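You operate a simulated robot arm through the tools that you are given. There is no shell and no other tool. Be economical: measure what you need, move in short steps, check, and stop when the job is done.

You run a simulated two-armed robot. Do the job below in one go: nothing can be reset, and whatever is moved stays where it is left.

TASK
Take the lid off the can on the port rear bench top and lay it down there.

It is judged by the outcome, as a careful person would: the job done as asked, and still so three seconds after it is handed in. It fails if anything else is knocked over, pushed out of place, dropped, spilled or broken. Lids that push on must go on centred and level and be pressed home; caps that screw on are set level and turned clockwise until they are tight.

THE ROBOT
Two 7-joint arms with two-finger grippers on one trunk, on a base that drives. Base frame: it is fixed to the floor where the robot stands at the start and does not move with it; the origin is under the middle of the robot, x ahead of it, y to its left, z up; the surface under the hand at the start is at about z = 860. Units: mm, rad, N and s.
The left shoulder is at the start at [78, 151, 981], the right one opposite. With the tool pointing down near the work surface each hand reaches from about 100 to 780 mm from the robot's upright axis, wherever it stands, measured 20 degrees to its own side. Payload 2.54 kg a hand.
Tool frame (each hand has its own): the origin (TCP) lies between the finger pads and is the grasp point; the fingertips stand 30 mm ahead of it; z points along the fingers, y is the line along which they close. The gripper opens to 116 mm. The gripper's body begins 95 mm behind the TCP.
Orientation is that of the tool frame in the base frame, as a unit quaternion [x, y, z, w]. With the fingers straight down and closing along the base's y, the tool's x points along the base's -x, its y along +y and its z along -z.

THE INTERFACE
- The arms move only by the tool arm_command. It takes "left_targets", "right_targets" or both (then of equal length, played together; a hand with none holds still); each is a list of rows, each a list of 7 numbers: the shift along the tool's x, y, z in mm, then the turn, a rotation vector about the tool's x, y, z in rad, then the closure, from 0 (fully open) to 1 (shut). In form: [[x, y, z, wx, wy, wz, jaw], ...]. A call has 1 to 12 rows; each row is the pose to reach, as a shift and turn from the pose commanded when the call began, along the tool's axes at that moment. A row lasts 0.2 s, in which the tool goes at most 50 mm and 0.15 rad; a call with a longer step from one row to the next is refused whole, and so is a gripper value outside its range. Where a pose cannot be reached the arm comes as near as it can. A force on the tool above 40 N (or 10 N above the force at the start of the call, whichever is more), or a blocked arm, ends the call early, and 0.2 s more pass. Each finger travels about 72 mm/s and halts on what it meets, pressing with about 33 N; the grip force reading is that of the motor and also rises with nothing between the fingers. The clock runs only during rows and for 0.2 s after the last one: add rows that repeat a pose to give the fingers time. The reply holds the time, the measured pose of the TCP, the force on the tool along the base axes, the opening and the grip force, in the units named above and with some noise, with the torque about the TCP (base axes, N m) and any sound that the robot's microphone picked up.
- Cameras (640 x 400 px; columns grow to the right, rows downward): "scene" is now at [156.6, 31.1, 1155.9]; the picture's right is [0.23, -0.97, 0.00], its down [0.01, 0.00, -1.00] and it looks along [0.97, 0.23, 0.01] (base axes); focal length 214 px, centre (320, 200). "left" rides on the left gripper at [69, 15, -122] in its tool frame; the picture's right is [-0.22, 0.98, 0.00], its down [-0.83, -0.18, -0.53] and it looks along [-0.52, -0.11, 0.85] (tool axes); focal length 251 px, centre (320, 200). "right" rides on the right gripper at [69, -15, -122] in its tool frame; the picture's right is [0.21, 0.98, 0.00], its down [-0.83, 0.18, -0.53] and it looks along [-0.52, 0.11, 0.85] (tool axes); focal length 251 px, centre (320, 200).
- camera(camera): a new picture of that camera. It takes no simulated time.
- lift_body(by): slides the trunk up (or, below 0, down) by that many mm; the arms and the scene camera ride with it, the base frame stays. It gives what a move gives, with no picture.
- drive_base(legs): drives the robot by 1 to 6 legs, each [ahead, left, turn to the left] in mm, mm and rad, along the robot's own axes; the way and the turn of a leg run together, so that a leg with both is an arc; at most 1500 mm and 3.142 rad a leg. The arms and the cameras ride along, it lands a little off, and it stops where it bumps. It gives what a move gives.
- turn_head(pan, tilt): turns the head with the scene camera to pan (to the left, within 1.396 rad either way) and tilt (down, from -0.506 to 1.204), counted from straight ahead of the robot. It gives what a move gives.
- pixel_to_xyz(camera, pixels): there is no depth. For up to 12 entries [column, row, z] of the newest picture of that camera ("zoom" is the newest enlarged one), the place [x, y] in the base frame at which the ray of that pixel passes the height z, good to about 2 mm, but the place of the scene camera against the robot may be out by one fixed shift of up to 18 mm in any direction. It takes no simulated time.
- inspect(camera, box): a new picture of the part [left, top, right, bottom] of that camera's present view, enlarged. It takes no simulated time.
- finish_job(): hands the job in; it is judged then, once.

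Work in short steps. Measure before you move; look again where a grasp or a placing could have gone wrong, and mend it. You have 80 turns and 78 pictures in all, those below and enlarged ones among them. Open the grippers and draw the arms clear of the work before you hand the job in, unless the task says otherwise; then end with one line.

The tools are called after "Call:" as a command line: name --argument value ..., lists and objects as JSON in quotes. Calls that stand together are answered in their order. arm_command: Moves the arms, as the interface text tells. Its arguments: {"type":"object","properties":{"left_targets":{"type":"array"},"right_targets":{"type":"array"}},"required":[]} The other tools are called the same way: lift_body (by) slides the trunk up or down; drive_base (legs) drives the base; turn_head (pan, tilt) turns the head that bears the scene camera; camera (camera) takes a picture; pixel_to_xyz (camera, pixels) gives the place at which the rays of pixels pass given heights; inspect (camera, box) takes an enlarged picture of a part of a camera's view; finish_job () hands the job in.

At the start:

```text
time_s: 0.0
left_eef_pos: [454.8, 244.4, 1217.1]
left_tool_rot: [-0.001, 1.0, -0.001, 0.0]
left_wrist_force: [-0.6, 0.0, -0.3]
left_ft_torque: [0.0, -0.02, 0.0]
left_opening: 116.0
left_gripper_force: 0.1
right_eef_pos: [392.0, -108.2, 1200.5]
right_tool_rot: [0.0, 1.0, -0.001, 0.0]
right_wrist_force: [0.9, -0.2, -0.3]
right_ft_torque: [0.0, -0.03, -0.04]
right_opening: 115.8
right_gripper_force: 0.1
trunk travel left (down, up): [-218.0, 71.0]
robot x, y, heading: [2.1, 0.7, -0.001]
head pan, tilt: [0.232, -0.01]
```

scene: 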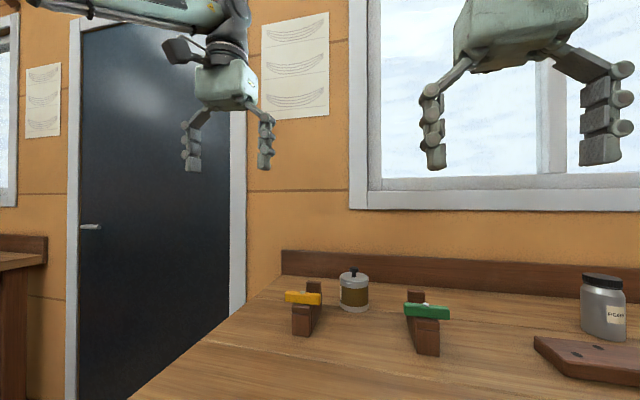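
right: 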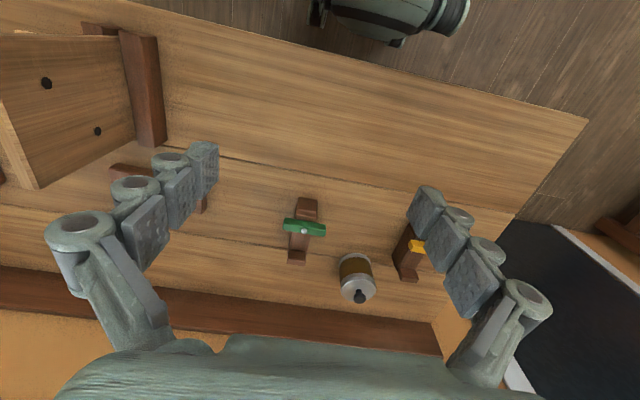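
left: 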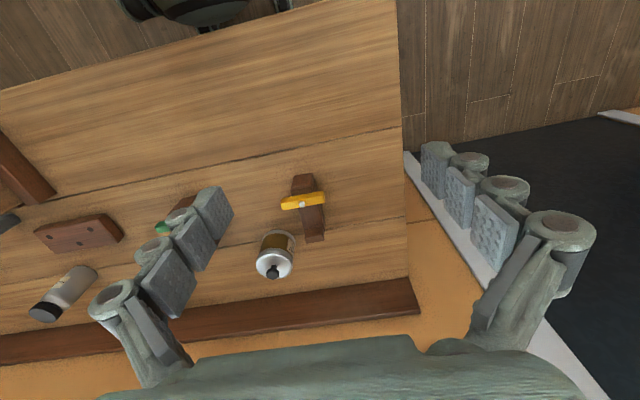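

The bench ahead holds a knobbed can at about scene (354,290), and another bench shows at the left edge (0,260). I look around to find which bench is "port rear".

Call:
turn_head --pan 1.39 --tilt 0.3

Call:
camera --camera "scene"

Call:
turn_head --pan -1.0 --tilt 0.3

Call:
camera --camera "scene"

```text
time_s: 1.4
left_eef_pos: [455.0, 244.0, 1217.5]
left_tool_rot: [0.0, 1.0, 0.0, 0.0]
left_wrist_force: [0.1, 1.1, -0.5]
left_ft_torque: [-0.01, 0.01, -0.01]
left_opening: 116.1
left_gripper_force: 0.1
right_eef_pos: [391.7, -110.2, 1199.9]
right_tool_rot: [0.0, 1.0, 0.0, 0.0]
right_wrist_force: [-0.1, 0.0, -0.2]
right_ft_torque: [0.0, 0.03, 0.01]
right_opening: 116.1
right_gripper_force: 0.1
trunk travel left (down, up): [-218.0, 71.0]
robot x, y, heading: [0.9, -2.8, -0.001]
head pan, tilt: [1.389, 0.3]
```

```text
74 pictures are left
```

scene: 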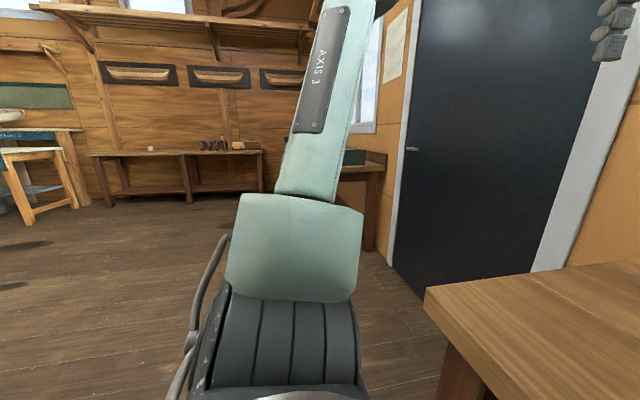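

```text
time_s: 3.6
left_eef_pos: [454.8, 244.5, 1217.3]
left_tool_rot: [-0.002, 1.0, 0.0, 0.0]
left_wrist_force: [-0.1, 0.1, 0.3]
left_ft_torque: [-0.02, -0.04, 0.03]
left_opening: 116.2
left_gripper_force: 0.1
right_eef_pos: [392.5, -108.7, 1200.4]
right_tool_rot: [0.001, 1.0, 0.0, 0.001]
right_wrist_force: [-0.4, 0.4, 0.0]
right_ft_torque: [-0.03, 0.03, 0.0]
right_opening: 116.2
right_gripper_force: 0.2
trunk travel left (down, up): [-218.0, 71.0]
robot x, y, heading: [-0.7, 2.1, -0.006]
head pan, tilt: [-1.0, 0.3]
```

```text
73 pictures are left
```

scene: 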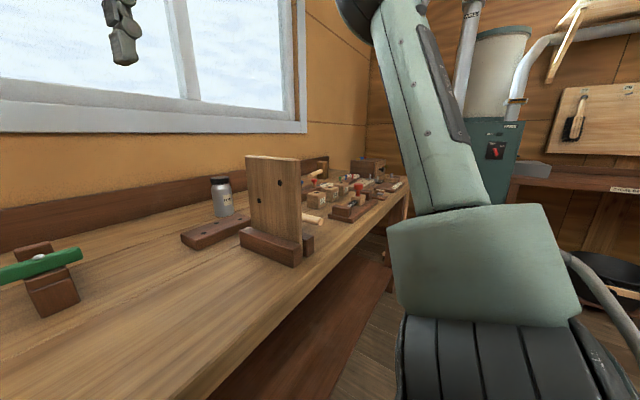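

The bench beyond the door shows only a green box; the knobbed can stands at the left (port) far (rear) part of the bench ahead. I look at that bench corner closely and check the other bench by zoom.

Call:
turn_head --pan 0.95 --tilt 0.2

Call:
camera --camera "scene"

Call:
turn_head --pan 0.25 --tilt 0.4

Call:
camera --camera "scene"

Call:
inspect --camera "left" --box '[220, 150, 380, 300]'

Call:
pixel_to_xyz --camera "zoom" --pixels '[[320, 200, 860], [0, 0, 860], [640, 400, 860]]'

```text
time_s: 5.5
left_eef_pos: [455.3, 244.4, 1217.6]
left_tool_rot: [-0.001, 1.0, -0.001, 0.0]
left_wrist_force: [0.2, 0.2, 0.1]
left_ft_torque: [-0.01, -0.02, 0.01]
left_opening: 116.0
left_gripper_force: 0.2
right_eef_pos: [393.6, -107.4, 1199.6]
right_tool_rot: [0.0, 1.0, 0.001, 0.0]
right_wrist_force: [-0.3, 0.0, 0.7]
right_ft_torque: [0.01, -0.01, 0.01]
right_opening: 116.0
right_gripper_force: 0.0
trunk travel left (down, up): [-218.0, 71.0]
robot x, y, heading: [0.0, 0.9, -0.008]
head pan, tilt: [0.949, 0.201]
```

```text
72 pictures are left
```

scene: 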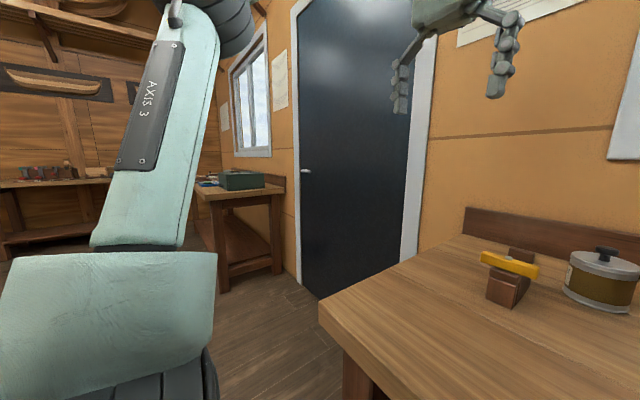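

```text
time_s: 6.5
left_eef_pos: [453.8, 244.1, 1216.6]
left_tool_rot: [-0.001, 1.0, -0.001, 0.0]
left_wrist_force: [-0.8, 0.2, -0.1]
left_ft_torque: [-0.01, 0.02, 0.01]
left_opening: 116.0
left_gripper_force: 0.0
right_eef_pos: [391.5, -109.5, 1199.3]
right_tool_rot: [0.0, 1.0, 0.0, 0.0]
right_wrist_force: [-0.1, -1.0, 0.3]
right_ft_torque: [-0.02, -0.02, 0.01]
right_opening: 116.3
right_gripper_force: 0.0
trunk travel left (down, up): [-218.0, 71.0]
robot x, y, heading: [-0.8, -2.5, -0.004]
head pan, tilt: [0.25, 0.4]
```

```text
71 pictures are left
```

scene: 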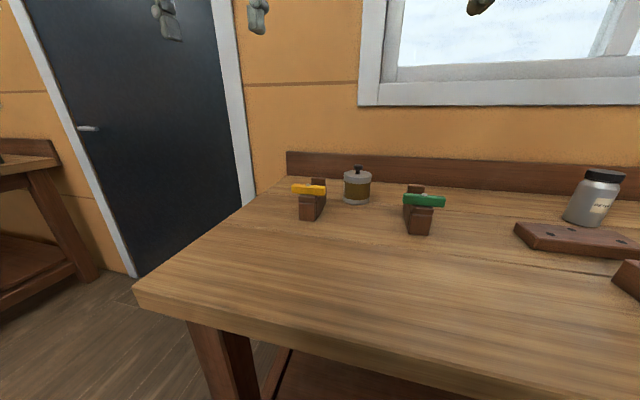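

```text
2.67 times, centred on (300, 225) of left
```

zoom: 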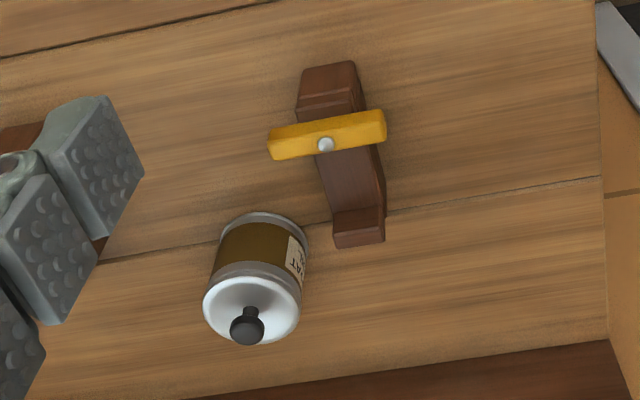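

```text
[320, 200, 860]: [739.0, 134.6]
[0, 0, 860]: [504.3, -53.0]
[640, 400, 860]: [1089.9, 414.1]
```

The place name is ambiguous, so before choosing I check the other benches: zoom the one beyond the door and the far-left ones.

Call:
turn_head --pan 1.15 --tilt 0.1

Call:
camera --camera "scene"

Call:
turn_head --pan -1.39 --tilt 0.1

Call:
camera --camera "scene"

```text
time_s: 7.7
left_eef_pos: [454.6, 243.4, 1217.1]
left_tool_rot: [-0.001, 1.0, -0.001, 0.0]
left_wrist_force: [-0.4, -0.6, -0.3]
left_ft_torque: [0.02, -0.01, 0.0]
left_opening: 116.1
left_gripper_force: 0.0
right_eef_pos: [393.2, -108.1, 1198.9]
right_tool_rot: [0.0, 1.0, 0.0, 0.001]
right_wrist_force: [0.0, -1.0, -0.4]
right_ft_torque: [-0.02, -0.01, 0.07]
right_opening: 115.9
right_gripper_force: 0.1
trunk travel left (down, up): [-218.0, 71.0]
robot x, y, heading: [-0.0, 0.4, 0.002]
head pan, tilt: [1.15, 0.099]
```

```text
69 pictures are left
```

scene: 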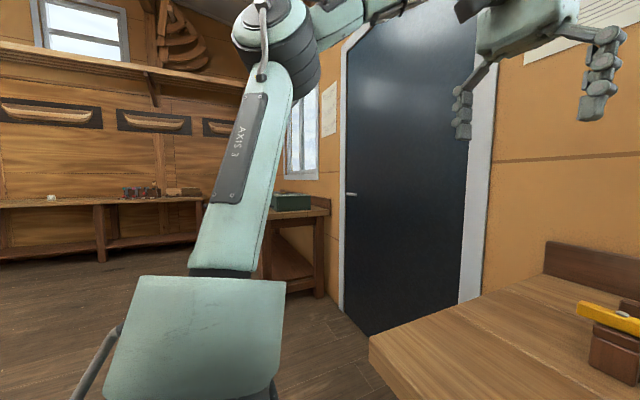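

```text
time_s: 10.0
left_eef_pos: [455.3, 243.5, 1217.4]
left_tool_rot: [-0.001, 1.0, -0.001, 0.0]
left_wrist_force: [0.1, -0.6, 0.4]
left_ft_torque: [0.02, -0.03, -0.02]
left_opening: 116.0
left_gripper_force: 0.1
right_eef_pos: [393.4, -108.8, 1200.4]
right_tool_rot: [0.0, 1.0, 0.0, 0.0]
right_wrist_force: [-0.9, 0.2, -0.1]
right_ft_torque: [0.0, -0.01, 0.0]
right_opening: 115.8
right_gripper_force: 0.1
trunk travel left (down, up): [-218.0, 71.0]
robot x, y, heading: [2.0, -1.3, 0.002]
head pan, tilt: [-1.389, 0.099]
```

```text
68 pictures are left
```

scene: 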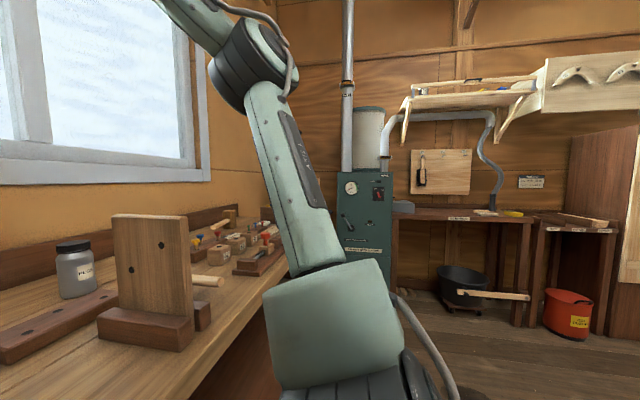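

No other can shows on the other benches so far. Locate the can on the front bench: left picture, lid centre near (285,252) zoomed (253,300), knob top (247,325).

Call:
inspect --camera "left" --box '[220, 150, 380, 300]'

Call:
pixel_to_xyz --camera "zoom" --pixels '[[262, 212, 860], [253, 300, 940], [204, 300, 940], [302, 300, 940], [247, 325, 965], [253, 300, 960]]'

Call:
turn_head --pan 0.2 --tilt 0.4

Call:
inspect --camera "scene" --box '[270, 140, 430, 240]'

```text
2.67 times, centred on (300, 225) of left
```

zoom: 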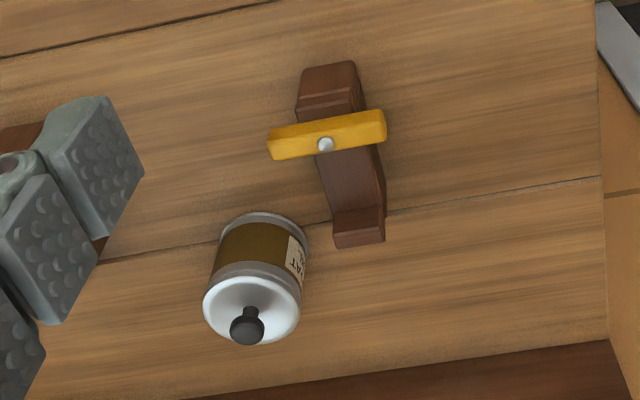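

```text
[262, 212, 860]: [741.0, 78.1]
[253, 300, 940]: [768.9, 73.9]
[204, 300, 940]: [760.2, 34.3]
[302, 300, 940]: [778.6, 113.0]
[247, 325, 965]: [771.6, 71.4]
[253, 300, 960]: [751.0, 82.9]
```

```text
time_s: 11.7
left_eef_pos: [454.8, 243.7, 1218.2]
left_tool_rot: [-0.001, 1.0, 0.0, 0.0]
left_wrist_force: [-0.8, -0.3, -0.8]
left_ft_torque: [-0.01, -0.03, 0.05]
left_opening: 116.1
left_gripper_force: 0.0
right_eef_pos: [392.7, -108.8, 1201.0]
right_tool_rot: [0.0, 1.0, 0.0, 0.001]
right_wrist_force: [0.1, 0.2, -0.2]
right_ft_torque: [0.0, 0.03, 0.02]
right_opening: 115.7
right_gripper_force: 0.1
trunk travel left (down, up): [-218.0, 71.0]
robot x, y, heading: [3.5, 2.3, 0.0]
head pan, tilt: [0.201, 0.4]
```

```text
4.00 times, centred on (350, 190) of scene
```

zoom: 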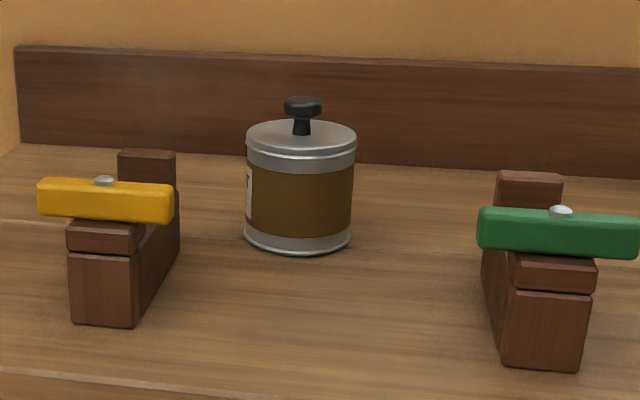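

The can stands between the yellow and green clamps, with lid and knob. Measure it, and the bench edge, with the scene camera.

Call:
pixel_to_xyz --camera "zoom" --pixels '[[298, 252, 860], [244, 235, 860], [352, 235, 860], [302, 139, 940], [302, 139, 950], [302, 106, 965], [302, 106, 975], [107, 325, 860], [175, 205, 900], [540, 370, 860]]'

Call:
camera --camera "scene"

Call:
pixel_to_xyz --camera "scene" --pixels '[[150, 290, 860], [400, 370, 860], [500, 390, 860]]'

```text
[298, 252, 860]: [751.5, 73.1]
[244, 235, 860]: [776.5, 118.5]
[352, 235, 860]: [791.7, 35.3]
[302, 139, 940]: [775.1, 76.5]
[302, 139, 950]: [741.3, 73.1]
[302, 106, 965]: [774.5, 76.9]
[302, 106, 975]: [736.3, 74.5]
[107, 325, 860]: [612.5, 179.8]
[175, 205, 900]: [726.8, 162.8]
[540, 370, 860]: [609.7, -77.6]
```

```text
65 pictures are left
```

scene: 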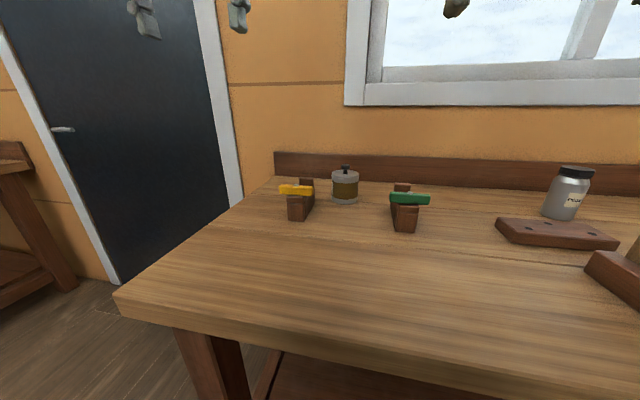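

```text
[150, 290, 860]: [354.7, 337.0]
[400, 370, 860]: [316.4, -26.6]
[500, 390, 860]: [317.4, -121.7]
```

Can centre ≈ (772,75), lid ≈ z 940, knob ≈ 965; bench front edge ≈ x 312. The can is at the edge of reach, so I raise the trunk and drive ahead 60 mm.

Call:
lift_body --by 68

Call:
drive_base --legs '[[60, 0, 0]]'

Call:
inspect --camera "left" --box '[220, 150, 380, 300]'

```text
time_s: 12.8
left_eef_pos: [455.8, 243.7, 1284.5]
left_tool_rot: [-0.001, 1.0, -0.001, -0.001]
left_wrist_force: [0.5, 0.6, 0.1]
left_ft_torque: [0.0, 0.02, 0.03]
left_opening: 116.2
left_gripper_force: 0.0
right_eef_pos: [393.7, -109.5, 1268.3]
right_tool_rot: [0.0, 1.0, 0.0, 0.0]
right_wrist_force: [-0.2, 0.3, -0.1]
right_ft_torque: [0.01, 0.0, -0.03]
right_opening: 116.1
right_gripper_force: 0.0
trunk travel left (down, up): [-286.0, 3.0]
robot x, y, heading: [1.4, 0.7, 0.002]
head pan, tilt: [0.201, 0.4]
```

```text
time_s: 13.7
left_eef_pos: [513.9, 243.1, 1285.4]
left_tool_rot: [0.0, 1.0, -0.001, -0.001]
left_wrist_force: [1.0, 0.6, -0.5]
left_ft_torque: [0.01, 0.06, 0.01]
left_opening: 116.0
left_gripper_force: 0.1
right_eef_pos: [451.6, -110.1, 1267.6]
right_tool_rot: [0.0, 1.0, 0.0, -0.001]
right_wrist_force: [0.8, 0.5, -0.2]
right_ft_torque: [0.02, 0.07, -0.01]
right_opening: 116.0
right_gripper_force: 0.1
trunk travel left (down, up): [-286.0, 3.0]
robot x, y, heading: [56.4, 1.0, 0.001]
head pan, tilt: [0.201, 0.4]
```

```text
2.67 times, centred on (300, 225) of left
```

zoom: 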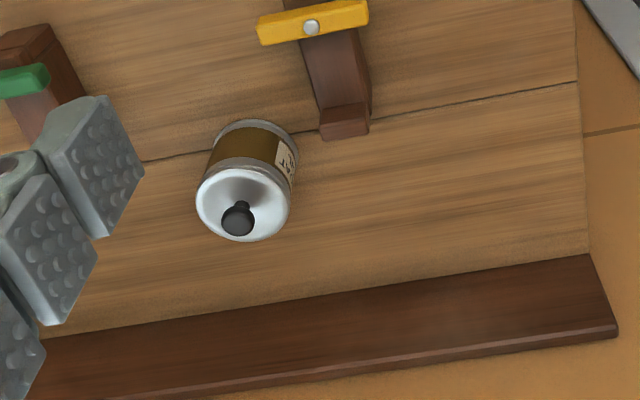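

Knob now at zoom (238,215). I move the left hand to above the can (TCP ~ (760,75,1090)), moving the right hand a bit aside and back.

Call:
arm_command --left_targets '[[-31, -21, 24, 0, 0, 0, 0], [-62, -42, 48, 0, 0, 0, 0], [-93, -63, 73, 0, 0, 0, 0], [-123, -84, 97, 0, 0, 0, 0], [-154, -105, 121, 0, 0, 0, 0], [-185, -126, 145, 0, 0, 0, 0], [-216, -147, 170, 0, 0, 0, 0], [-246, -168, 194, 0, 0, 0, 0], [-246, -168, 194, 0, 0, 0, 0]]' --right_targets '[[10, -20, 0, 0, 0, 0, 0], [20, -40, 0, 0, 0, 0, 0], [30, -60, 0, 0, 0, 0, 0], [40, -80, 0, 0, 0, 0, 0], [50, -100, 0, 0, 0, 0, 0], [50, -100, 0, 0, 0, 0, 0], [50, -100, 0, 0, 0, 0, 0], [50, -100, 0, 0, 0, 0, 0], [50, -100, 0, 0, 0, 0, 0]]'

Call:
camera --camera "left"

Call:
camera --camera "scene"

```text
time_s: 15.7
left_eef_pos: [752.5, 74.5, 1090.4]
left_tool_rot: [-0.001, 1.0, 0.0, -0.002]
left_wrist_force: [0.4, 0.7, 0.1]
left_ft_torque: [0.05, 0.0, -0.02]
left_opening: 115.9
left_gripper_force: 0.1
left hand out of reach, approached as far as the arm can: row 8, 9
right_eef_pos: [410.0, -198.3, 1254.3]
right_tool_rot: [0.0, 1.0, -0.001, -0.001]
right_wrist_force: [0.3, -0.1, -0.9]
right_ft_torque: [0.0, 0.05, -0.01]
right_opening: 115.7
right_gripper_force: 0.0
right hand out of reach, approached as far as the arm can: row 4, 5, 6, 7, 8, 9
trunk travel left (down, up): [-286.0, 3.0]
robot x, y, heading: [58.6, -1.1, -0.001]
head pan, tilt: [0.201, 0.4]
```

```text
63 pictures are left
```

left: 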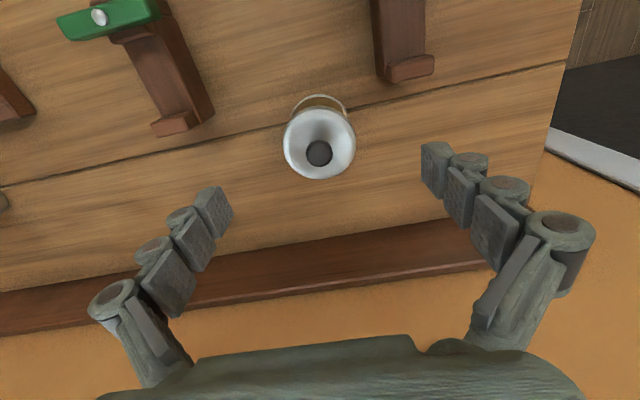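

```text
62 pictures are left
```

scene: 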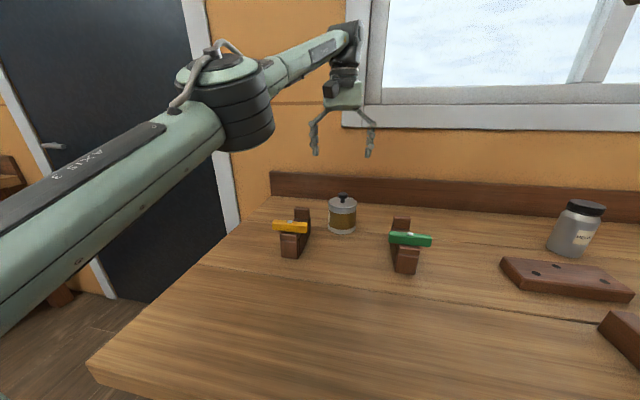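

Reached x 752 at z 1090. Knob top is at left pixel (319,153), lid ellipse centre ~(320,142); measure these.

Call:
inspect --camera "left" --box '[270, 80, 370, 190]'

Call:
pixel_to_xyz --camera "left" --pixels '[[319, 153, 965], [319, 153, 975], [284, 142, 940], [356, 142, 940], [320, 108, 940], [320, 179, 940]]'

```text
3.64 times, centred on (320, 135) of left
```

zoom: 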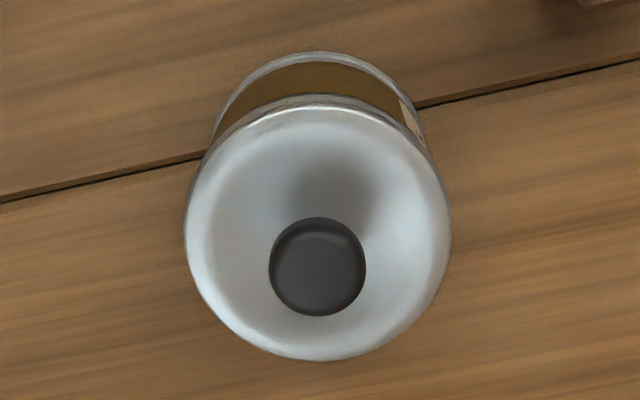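

```text
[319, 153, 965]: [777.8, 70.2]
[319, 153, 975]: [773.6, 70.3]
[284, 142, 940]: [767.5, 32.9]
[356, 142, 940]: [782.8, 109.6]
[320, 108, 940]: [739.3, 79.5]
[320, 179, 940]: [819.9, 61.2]
```

Triangulating both left views gives the can axis ≈ (782,69), lid top ≈ 927, knob top ≈ 955. I need a bit more reach: drive 50 mm further ahead (hand is well above everything).

Call:
drive_base --legs '[[50, 0, 0]]'

Call:
camera --camera "left"

```text
time_s: 16.5
left_eef_pos: [757.0, 74.0, 1089.1]
left_tool_rot: [0.0, 1.0, 0.0, -0.001]
left_wrist_force: [-0.5, 0.0, -0.1]
left_ft_torque: [0.02, -0.03, 0.0]
left_opening: 116.3
left_gripper_force: 0.1
right_eef_pos: [414.1, -200.8, 1255.6]
right_tool_rot: [0.0, 1.0, 0.0, 0.0]
right_wrist_force: [0.1, -0.3, -0.4]
right_ft_torque: [0.0, -0.03, -0.01]
right_opening: 115.9
right_gripper_force: 0.1
trunk travel left (down, up): [-286.0, 3.0]
robot x, y, heading: [58.8, -0.1, 0.003]
head pan, tilt: [0.201, 0.4]
stopped in leg 1: the robot was blocked; the commanded pose is now the measured one
```

```text
60 pictures are left
```

left: 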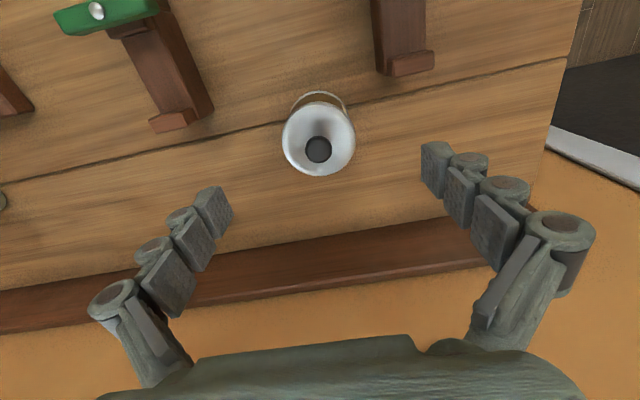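

The base touched the bench and stopped at x≈59, so that's the limit. I descend straight, since lower height gives more reach, toward (782,69,1010), half-closing the fingers.

Call:
arm_command --left_targets '[[-8, -2, 26, 0, 0, 0, 0.2], [-16, -4, 53, 0, 0, 0, 0.4], [-25, -5, 79, 0, 0, 0, 0.5], [-25, -5, 79, 0, 0, 0, 0.5]]'

Call:
camera --camera "left"

Call:
inspect --camera "scene" --box '[260, 110, 440, 250]'

```text
time_s: 17.5
left_eef_pos: [780.2, 68.8, 1011.5]
left_tool_rot: [0.0, 1.0, -0.001, 0.0]
left_wrist_force: [0.6, -0.3, -0.3]
left_ft_torque: [-0.02, -0.03, 0.01]
left_opening: 57.9
left_gripper_force: 0.0
right_eef_pos: [412.6, -201.2, 1255.7]
right_tool_rot: [0.0, 1.0, 0.001, 0.0]
right_wrist_force: [0.1, 0.2, -0.3]
right_ft_torque: [-0.02, -0.04, 0.02]
right_opening: 115.9
right_gripper_force: 0.1
trunk travel left (down, up): [-286.0, 3.0]
robot x, y, heading: [63.8, 2.7, 0.0]
head pan, tilt: [0.201, 0.4]
```

```text
59 pictures are left
```

left: 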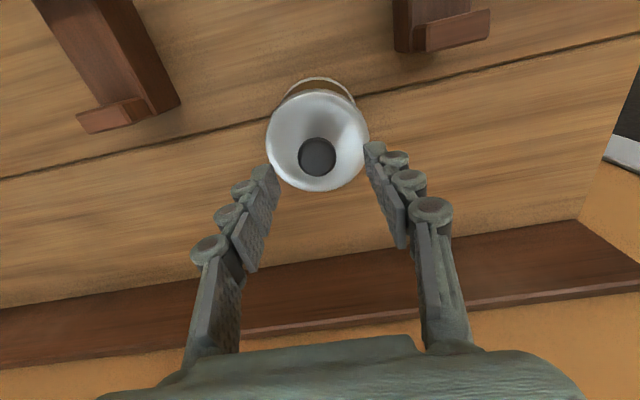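

```text
2.86 times, centred on (350, 180) of scene
```

zoom: 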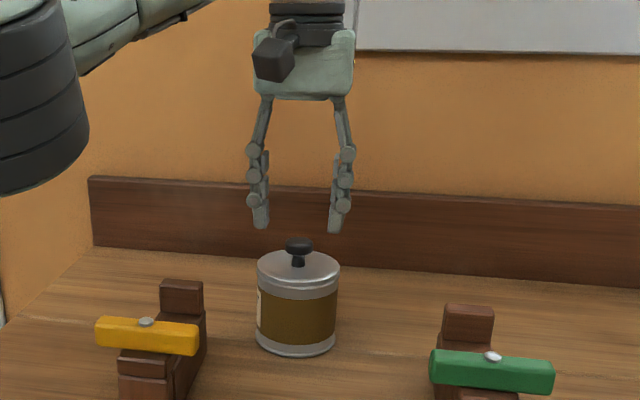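

Reached (780,69,1011). Knob at left pixel (317,157), lid edges (266–368); triangulate again from here.

Call:
pixel_to_xyz --camera "left" --pixels '[[317, 157, 955], [317, 157, 965], [317, 141, 925], [267, 143, 925], [368, 143, 925], [317, 91, 925], [317, 192, 925], [317, 141, 935]]'

Call:
inspect --camera "left" --box '[250, 60, 390, 220]'

```text
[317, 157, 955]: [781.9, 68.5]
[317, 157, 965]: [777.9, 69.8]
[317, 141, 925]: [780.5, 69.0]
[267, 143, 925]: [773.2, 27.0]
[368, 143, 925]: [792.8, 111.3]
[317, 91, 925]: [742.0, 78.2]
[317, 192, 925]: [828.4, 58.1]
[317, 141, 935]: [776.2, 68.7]
```

```text
2.50 times, centred on (320, 140) of left
```

zoom: 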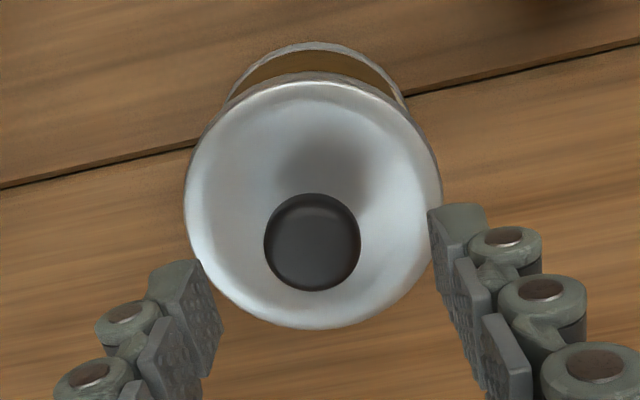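

Knob ≈ (782,68.5), top ≈ 955. I lower to TCP z 972 (tips ~942) and look from the side.

Call:
arm_command --left_targets '[[-1, 0, 20, 0, 0, 0, 0.5], [-2, 0, 40, 0, 0, 0, 0.5], [-2, 0, 40, 0, 0, 0, 0.5]]'

Call:
camera --camera "left"

Call:
inspect --camera "scene" --box '[290, 140, 400, 240]'

```text
time_s: 18.3
left_eef_pos: [783.1, 70.0, 972.9]
left_tool_rot: [-0.001, 1.0, -0.001, 0.002]
left_wrist_force: [4.5, -0.1, 11.6]
left_ft_torque: [0.06, -0.12, -0.01]
left_opening: 59.2
left_gripper_force: 1.3
right_eef_pos: [412.5, -199.9, 1255.9]
right_tool_rot: [0.0, 1.0, 0.001, 0.0]
right_wrist_force: [-0.7, 0.4, -1.2]
right_ft_torque: [-0.02, -0.03, -0.01]
right_opening: 116.0
right_gripper_force: 0.0
trunk travel left (down, up): [-286.0, 3.0]
robot x, y, heading: [63.2, 1.1, 0.002]
head pan, tilt: [0.201, 0.4]
```

```text
56 pictures are left
```

left: 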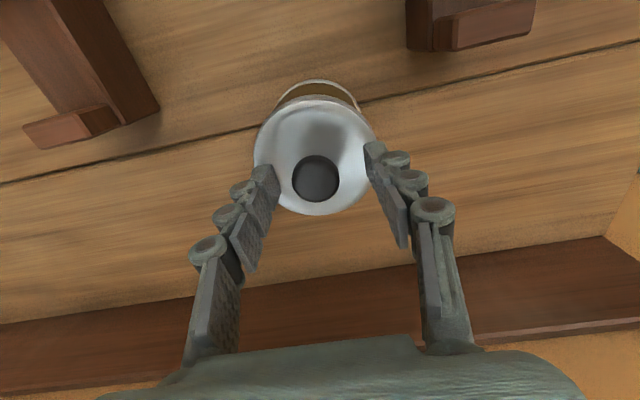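

```text
4.00 times, centred on (345, 190) of scene
```

zoom: 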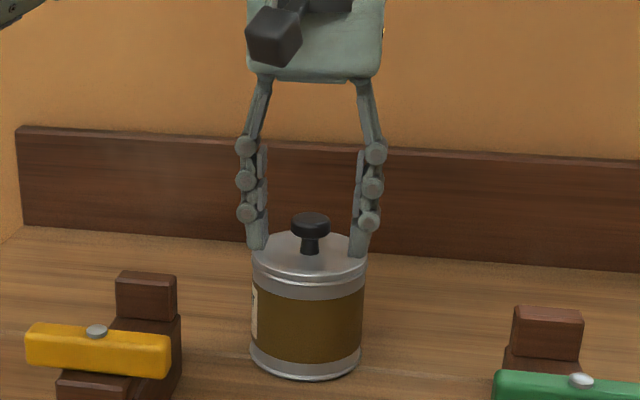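

Force 11.6 N upward: the tips touch the lid already, so lid top ≈ 943, knob top ≈ 968. I raise 3 mm and recompute the knob's place at those heights.

Call:
arm_command --left_targets '[[0, 0, -4, 0, 0, 0, 0.5], [0, 0, -4, 0, 0, 0, 0.5]]'

Call:
inspect --camera "left" --box '[230, 70, 400, 240]'

Call:
pixel_to_xyz --camera "left" --pixels '[[316, 177, 968], [294, 178, 965], [340, 178, 965], [316, 156, 943], [254, 155, 943], [376, 155, 943]]'

```text
time_s: 18.9
left_eef_pos: [783.6, 69.4, 973.6]
left_tool_rot: [0.001, 1.0, -0.001, -0.002]
left_wrist_force: [-0.8, 0.3, 2.2]
left_ft_torque: [-0.01, 0.03, 0.01]
left_opening: 57.7
left_gripper_force: 0.1
right_eef_pos: [413.5, -200.0, 1255.5]
right_tool_rot: [0.001, 1.0, 0.001, 0.0]
right_wrist_force: [0.5, 0.0, 0.3]
right_ft_torque: [0.01, 0.0, 0.02]
right_opening: 115.7
right_gripper_force: 0.0
trunk travel left (down, up): [-286.0, 3.0]
robot x, y, heading: [62.5, -2.4, 0.003]
head pan, tilt: [0.201, 0.4]
```

```text
2.35 times, centred on (315, 155) of left
```

zoom: 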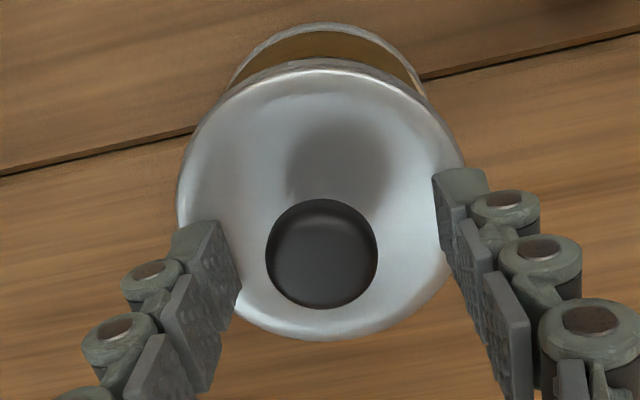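

```text
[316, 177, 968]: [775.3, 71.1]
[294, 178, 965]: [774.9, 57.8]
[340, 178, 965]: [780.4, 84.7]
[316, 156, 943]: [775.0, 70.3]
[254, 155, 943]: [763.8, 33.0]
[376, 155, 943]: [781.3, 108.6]
```

Knob centre ≈ (776.5,71). I raise 2 mm more, shift x −6, y +1, then close on the knob.

Call:
arm_command --left_targets '[[0, 0, -2.5, 0, 0, 0, 0.5], [6, 1, -2.5, 0, 0, 0, 0.5], [6, 1, -2.5, 0, 0, 0, 0.65], [6, 1, -2.5, 0, 0, 0, 0.8], [6, 1, -2.5, 0, 0, 0, 0.9], [6, 1, -2.5, 0, 0, 0, 0.9], [6, 1, -2.5, 0, 0, 0, 0.9]]'

Call:
inspect --camera "left" --box '[230, 70, 400, 240]'

Call:
inspect --camera "scene" --box '[290, 140, 400, 240]'

```text
time_s: 20.5
left_eef_pos: [777.0, 69.4, 977.8]
left_tool_rot: [0.0, 1.0, 0.0, -0.001]
left_wrist_force: [0.0, -2.0, 1.8]
left_ft_torque: [-0.11, -0.05, -0.01]
left_opening: 25.2
left_gripper_force: 32.9
right_eef_pos: [413.9, -200.5, 1255.9]
right_tool_rot: [0.0, 1.0, 0.0, -0.001]
right_wrist_force: [0.3, 0.4, -1.2]
right_ft_torque: [-0.05, 0.0, -0.01]
right_opening: 116.0
right_gripper_force: 0.0
trunk travel left (down, up): [-286.0, 3.0]
robot x, y, heading: [60.7, 0.1, -0.004]
head pan, tilt: [0.201, 0.4]
```

```text
2.35 times, centred on (315, 155) of left
```

zoom: 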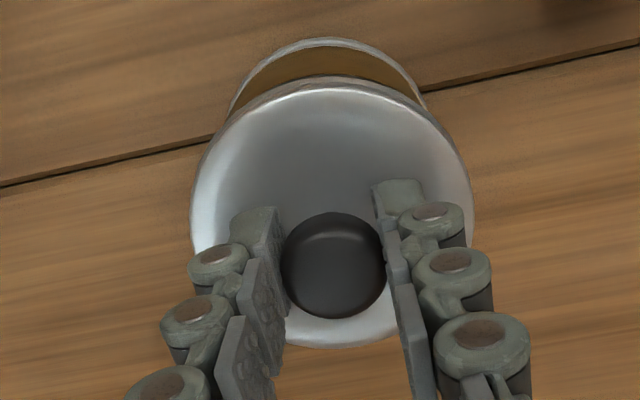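

```text
4.00 times, centred on (345, 190) of scene
```

zoom: 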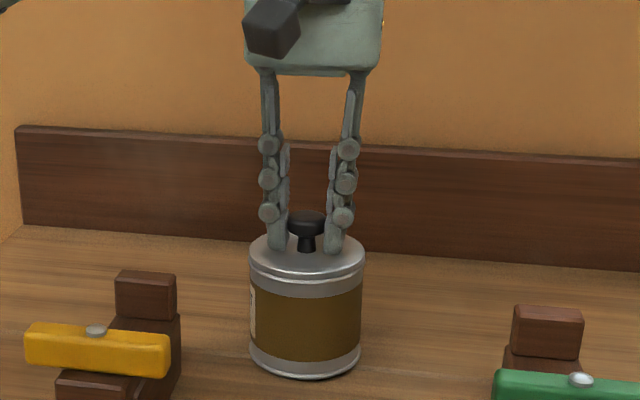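

The knob is held (25 mm, 33 N). I pull up gently by 8 mm and look whether the lid parts from the can.

Call:
arm_command --left_targets '[[0, 0, -2, 0, 0, 0, 1], [0, 0, -4, 0, 0, 0, 1], [0, 0, -6, 0, 0, 0, 1], [0, 0, -8, 0, 0, 0, 1]]'

Call:
inspect --camera "scene" --box '[290, 140, 400, 240]'

```text
time_s: 21.5
left_eef_pos: [777.9, 69.3, 985.6]
left_tool_rot: [0.0, 1.0, -0.002, -0.002]
left_wrist_force: [0.0, 0.6, -3.5]
left_ft_torque: [0.06, 0.0, 0.01]
left_opening: 25.1
left_gripper_force: 33.0
right_eef_pos: [415.3, -199.8, 1254.8]
right_tool_rot: [0.0, 1.0, 0.001, 0.0]
right_wrist_force: [0.0, -0.3, 0.2]
right_ft_torque: [0.03, 0.02, 0.01]
right_opening: 115.7
right_gripper_force: 0.0
trunk travel left (down, up): [-286.0, 3.0]
robot x, y, heading: [60.1, 2.6, -0.005]
head pan, tilt: [0.201, 0.4]
```

```text
4.00 times, centred on (345, 190) of scene
```

zoom: 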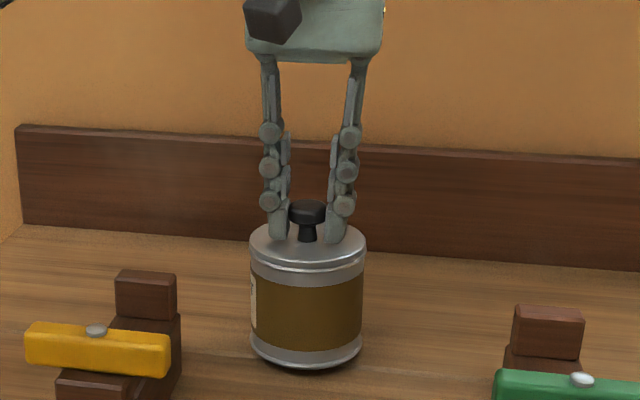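

The whole can rose (−3.5 N weight, shadow beneath), so the lid holds by friction and the body must be held by the right hand. I set the can back down where it was and measure the clamps around it.

Call:
arm_command --left_targets '[[0, 0, 3, 0, 0, 0, 1], [0, 0, 6, 0, 0, 0, 1], [0, 0, 8, 0, 0, 0, 1], [0, 0, 8, 0, 0, 0, 1]]'

Call:
turn_head --pan 0.0 --tilt 0.45

Call:
inspect --camera "scene" --box '[180, 100, 420, 250]'

Call:
camera --camera "left"

Call:
camera --camera "right"

```text
time_s: 22.5
left_eef_pos: [778.7, 69.2, 977.6]
left_tool_rot: [-0.001, 1.0, -0.001, 0.0]
left_wrist_force: [0.3, -0.5, 2.0]
left_ft_torque: [0.1, 0.03, 0.05]
left_opening: 25.4
left_gripper_force: 33.0
right_eef_pos: [413.8, -200.3, 1255.6]
right_tool_rot: [0.0, 1.0, 0.001, 0.0]
right_wrist_force: [0.3, 0.5, -0.4]
right_ft_torque: [-0.03, -0.03, -0.01]
right_opening: 116.2
right_gripper_force: 0.0
trunk travel left (down, up): [-286.0, 3.0]
robot x, y, heading: [64.0, 0.5, 0.003]
head pan, tilt: [0.201, 0.4]
```

```text
time_s: 23.3
left_eef_pos: [779.4, 70.1, 977.5]
left_tool_rot: [0.0, 1.0, -0.001, 0.0]
left_wrist_force: [0.7, -1.7, 4.2]
left_ft_torque: [0.02, -0.09, -0.04]
left_opening: 25.3
left_gripper_force: 33.0
right_eef_pos: [413.1, -200.8, 1254.6]
right_tool_rot: [-0.001, 1.0, 0.001, 0.0]
right_wrist_force: [-0.3, -1.1, -0.7]
right_ft_torque: [0.01, 0.0, 0.04]
right_opening: 116.2
right_gripper_force: 0.1
trunk travel left (down, up): [-286.0, 3.0]
robot x, y, heading: [67.8, -0.4, 0.002]
head pan, tilt: [0.0, 0.45]
```

```text
2.67 times, centred on (300, 175) of scene
```

zoom: 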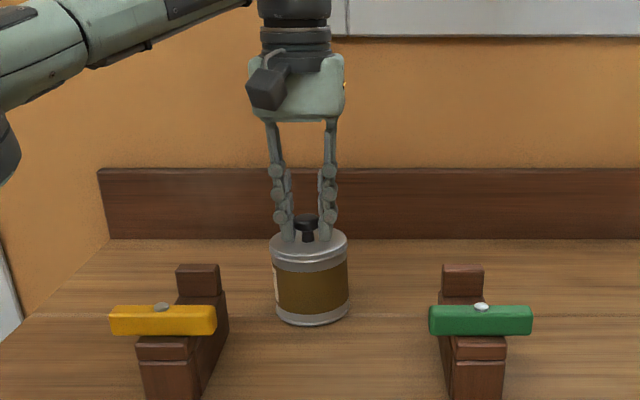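

```text
49 pictures are left
```

left: 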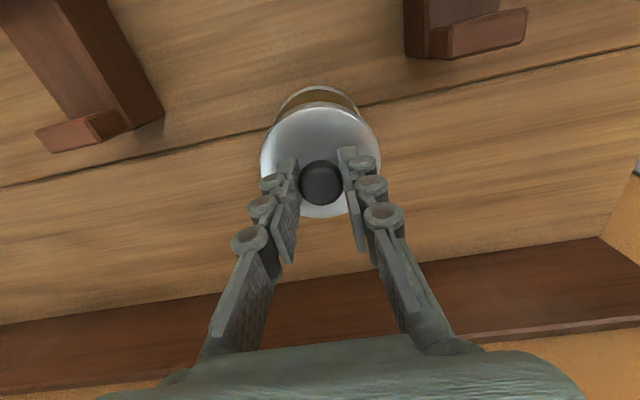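

```text
48 pictures are left
```

right: 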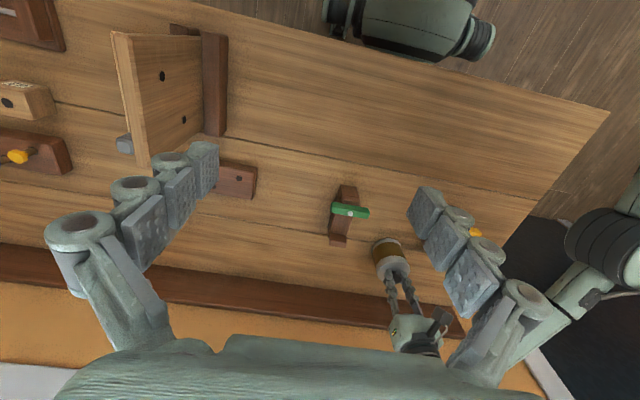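

Measure clamp corners: left picture feet at (55,153), (165,117) (green) and (425,58), (525,40) (yellow); and clamp-top heights in the scene zoom.

Call:
pixel_to_xyz --camera "left" --pixels '[[55, 153, 860], [165, 117, 860], [122, 112, 880], [430, 60, 860], [525, 40, 860], [405, 55, 860]]'

Call:
inspect --camera "right" --box '[300, 150, 460, 280]'

Call:
pixel_to_xyz --camera "right" --pixels '[[350, 212, 900], [350, 212, 930], [332, 206, 930], [368, 214, 930]]'

Call:
inspect --camera "scene" --box '[180, 100, 420, 250]'

Call:
pixel_to_xyz --camera "zoom" --pixels '[[481, 308, 900], [481, 308, 930], [463, 265, 900], [463, 265, 930], [442, 265, 915], [483, 265, 915], [312, 326, 860]]'

```text
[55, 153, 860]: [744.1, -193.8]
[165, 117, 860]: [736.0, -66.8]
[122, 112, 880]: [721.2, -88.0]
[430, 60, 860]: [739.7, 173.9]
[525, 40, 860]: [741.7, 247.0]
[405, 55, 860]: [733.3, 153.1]
```

```text
3.08 times, centred on (380, 215) of right
```

zoom: 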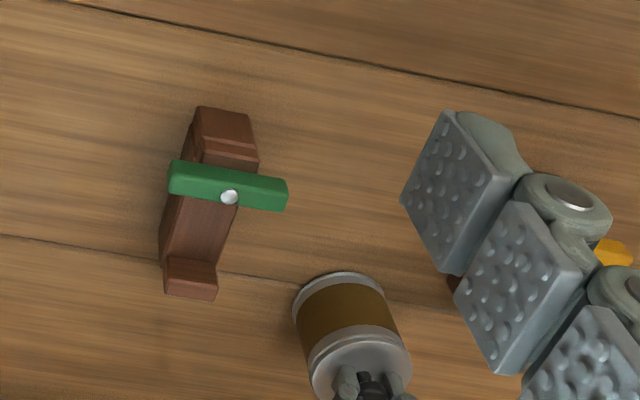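

```text
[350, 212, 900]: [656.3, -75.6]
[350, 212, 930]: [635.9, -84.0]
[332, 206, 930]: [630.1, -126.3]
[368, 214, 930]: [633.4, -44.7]
```

```text
2.67 times, centred on (300, 175) of scene
```

zoom: 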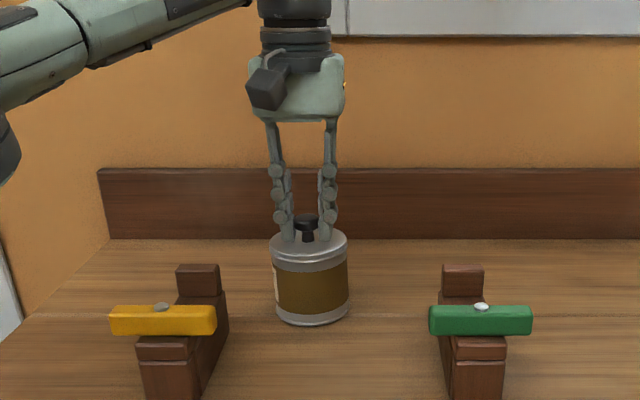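

```text
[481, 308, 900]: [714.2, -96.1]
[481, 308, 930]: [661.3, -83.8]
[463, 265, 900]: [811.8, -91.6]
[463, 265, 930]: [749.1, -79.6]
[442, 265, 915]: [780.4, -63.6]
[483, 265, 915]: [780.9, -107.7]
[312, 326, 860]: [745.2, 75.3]
```

The clamps reach z ≈ 935 and end at x ≈ 738; the right hand can come in over them, tilted 42° and turned 40° to the left, to clasp the can body below the left hand. First I stage it at about (640,−60,1100) with that orientation.

Call:
arm_command --right_targets '[[-32, 20, 22, -0.0365, -0.1003, -0.0951, 0], [-65, 40, 44, -0.0731, -0.2007, -0.1903, 0], [-97, 60, 66, -0.1096, -0.301, -0.2854, 0], [-130, 80, 88, -0.1461, -0.4014, -0.3805, 0], [-162, 100, 111, -0.1826, -0.5017, -0.4756, 0], [-195, 120, 133, -0.2192, -0.602, -0.5708, 0], [-227, 140, 155, -0.2557, -0.7024, -0.6659, 0], [-227, 140, 155, -0.2557, -0.7024, -0.6659, 0]]'

Call:
camera --camera "right"

Call:
camera --camera "scene"

```text
time_s: 25.0
left_eef_pos: [775.3, 67.4, 981.1]
left_tool_rot: [0.0, 1.0, -0.001, 0.001]
left_wrist_force: [0.1, -0.7, -2.7]
left_ft_torque: [-0.01, 0.03, -0.01]
left_opening: 25.0
left_gripper_force: 32.9
right_eef_pos: [619.5, -65.6, 1188.1]
right_tool_rot: [-0.328, 0.844, 0.094, 0.414]
right_wrist_force: [-0.7, 0.4, -0.6]
right_ft_torque: [0.03, -0.04, -0.05]
right_opening: 115.9
right_gripper_force: 0.1
trunk travel left (down, up): [-286.0, 3.0]
robot x, y, heading: [64.0, -3.0, -0.002]
head pan, tilt: [0.0, 0.45]
stopped in row 8 (right hand): the arm was blocked; the commanded pose is now the measured one
```

```text
45 pictures are left
```

right: 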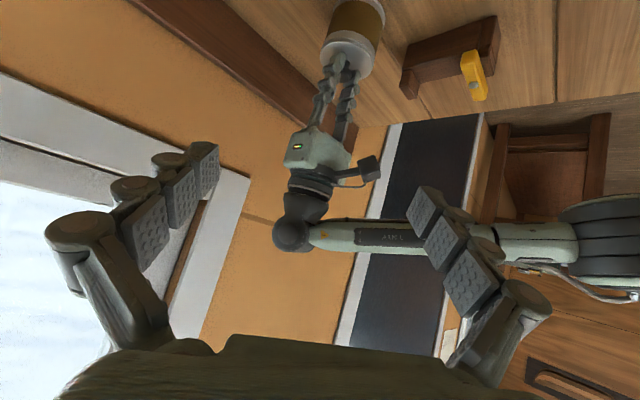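

```text
44 pictures are left
```

scene: 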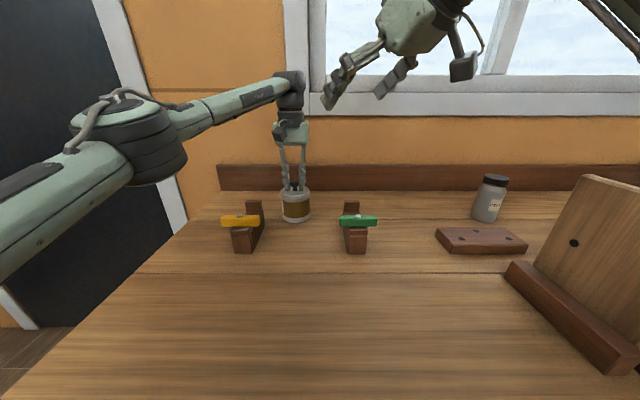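

The right arm stopped at (620,−66,1188), short of the goal, for no visible contact; the left hand reads −2.7 N (can slightly borne). I try a short straight descent of the right hand to see if it is free.

Call:
arm_command --right_targets '[[15, 2, 13, 0, 0, 0, 0], [30, 4.5, 25.6, 0, 0, 0, 0], [30, 4.5, 25.6, 0, 0, 0, 0]]'

Call:
inspect --camera "scene" --box '[230, 130, 360, 240]'

```text
time_s: 26.0
left_eef_pos: [775.7, 73.5, 979.4]
left_tool_rot: [-0.001, 1.0, -0.006, 0.0]
left_wrist_force: [-0.8, -0.6, -1.8]
left_ft_torque: [-0.03, 0.0, -0.02]
left_opening: 25.0
left_gripper_force: 32.7
right_eef_pos: [610.0, -48.7, 1189.4]
right_tool_rot: [-0.339, 0.824, 0.078, 0.447]
right_wrist_force: [0.5, 0.6, -0.5]
right_ft_torque: [0.01, -0.03, 0.01]
right_opening: 116.1
right_gripper_force: 0.1
trunk travel left (down, up): [-286.0, 3.0]
robot x, y, heading: [63.8, -4.5, 0.003]
head pan, tilt: [0.0, 0.45]
stopped in row 3 (right hand): the arm was blocked; the commanded pose is now the measured one
```

```text
3.64 times, centred on (295, 185) of scene
```

zoom: 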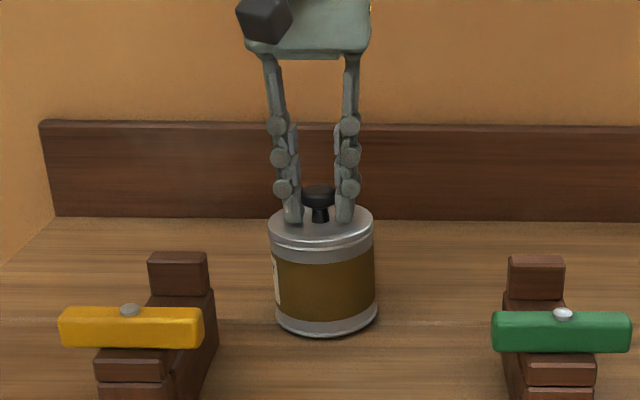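

The can is now slightly tilted and the left hand moved +6 mm in y: the right arm is pushing against the left arm. I back the right hand away along its path at once.

Call:
arm_command --right_targets '[[13, -3, -25, 0, 0, 0, 0], [26, -7, -50, 0, 0, 0, 0], [40, -10, -76, 0, 0, 0, 0], [53, -13, -101, 0, 0, 0, 0], [53, -13, -101, 0, 0, 0, 0]]'

Call:
inspect --camera "scene" --box '[230, 130, 360, 240]'

Call:
turn_head --pan -0.1 --tilt -0.15

Call:
camera --camera "scene"

```text
time_s: 27.2
left_eef_pos: [777.9, 65.8, 975.0]
left_tool_rot: [0.0, 1.0, 0.001, -0.002]
left_wrist_force: [-0.7, 1.0, 1.5]
left_ft_torque: [-0.01, -0.02, 0.01]
left_opening: 25.0
left_gripper_force: 32.6
right_eef_pos: [535.7, -141.2, 1194.1]
right_tool_rot: [-0.333, 0.831, 0.088, 0.437]
right_wrist_force: [0.1, -0.8, -0.3]
right_ft_torque: [0.0, -0.02, 0.03]
right_opening: 116.3
right_gripper_force: 0.1
trunk travel left (down, up): [-286.0, 3.0]
robot x, y, heading: [67.2, -1.8, -0.001]
head pan, tilt: [0.0, 0.45]
heard: snap
```

```text
3.64 times, centred on (295, 185) of scene
```

zoom: 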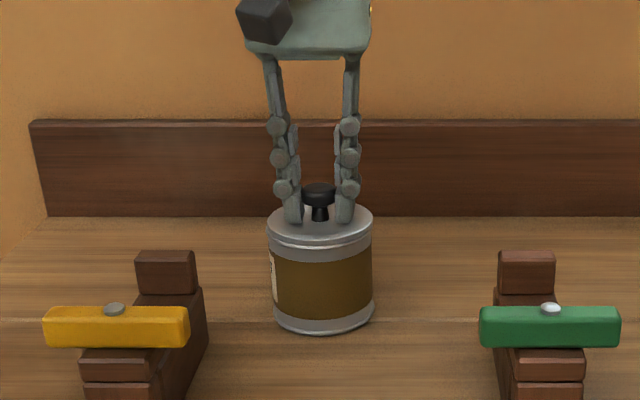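

```text
time_s: 28.2
left_eef_pos: [779.4, 65.7, 975.5]
left_tool_rot: [-0.001, 1.0, -0.001, -0.001]
left_wrist_force: [0.1, -0.4, -1.2]
left_ft_torque: [-0.02, -0.04, -0.02]
left_opening: 25.0
left_gripper_force: 32.9
right_eef_pos: [537.2, -140.8, 1193.3]
right_tool_rot: [-0.332, 0.831, 0.087, 0.437]
right_wrist_force: [-0.2, 0.0, -0.5]
right_ft_torque: [-0.02, 0.03, -0.03]
right_opening: 115.7
right_gripper_force: 0.1
trunk travel left (down, up): [-286.0, 3.0]
robot x, y, heading: [66.1, -5.2, 0.001]
head pan, tilt: [-0.099, -0.15]
```

```text
41 pictures are left
```

scene: 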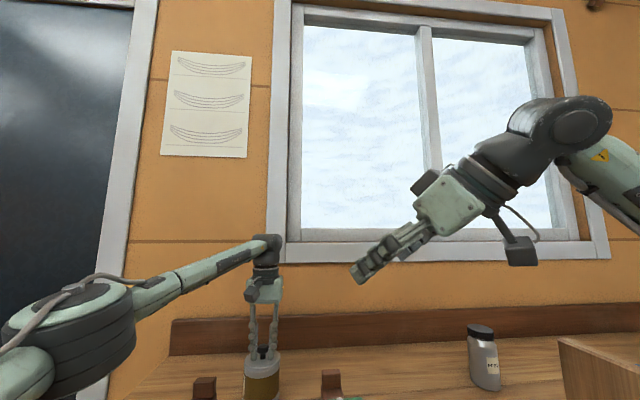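

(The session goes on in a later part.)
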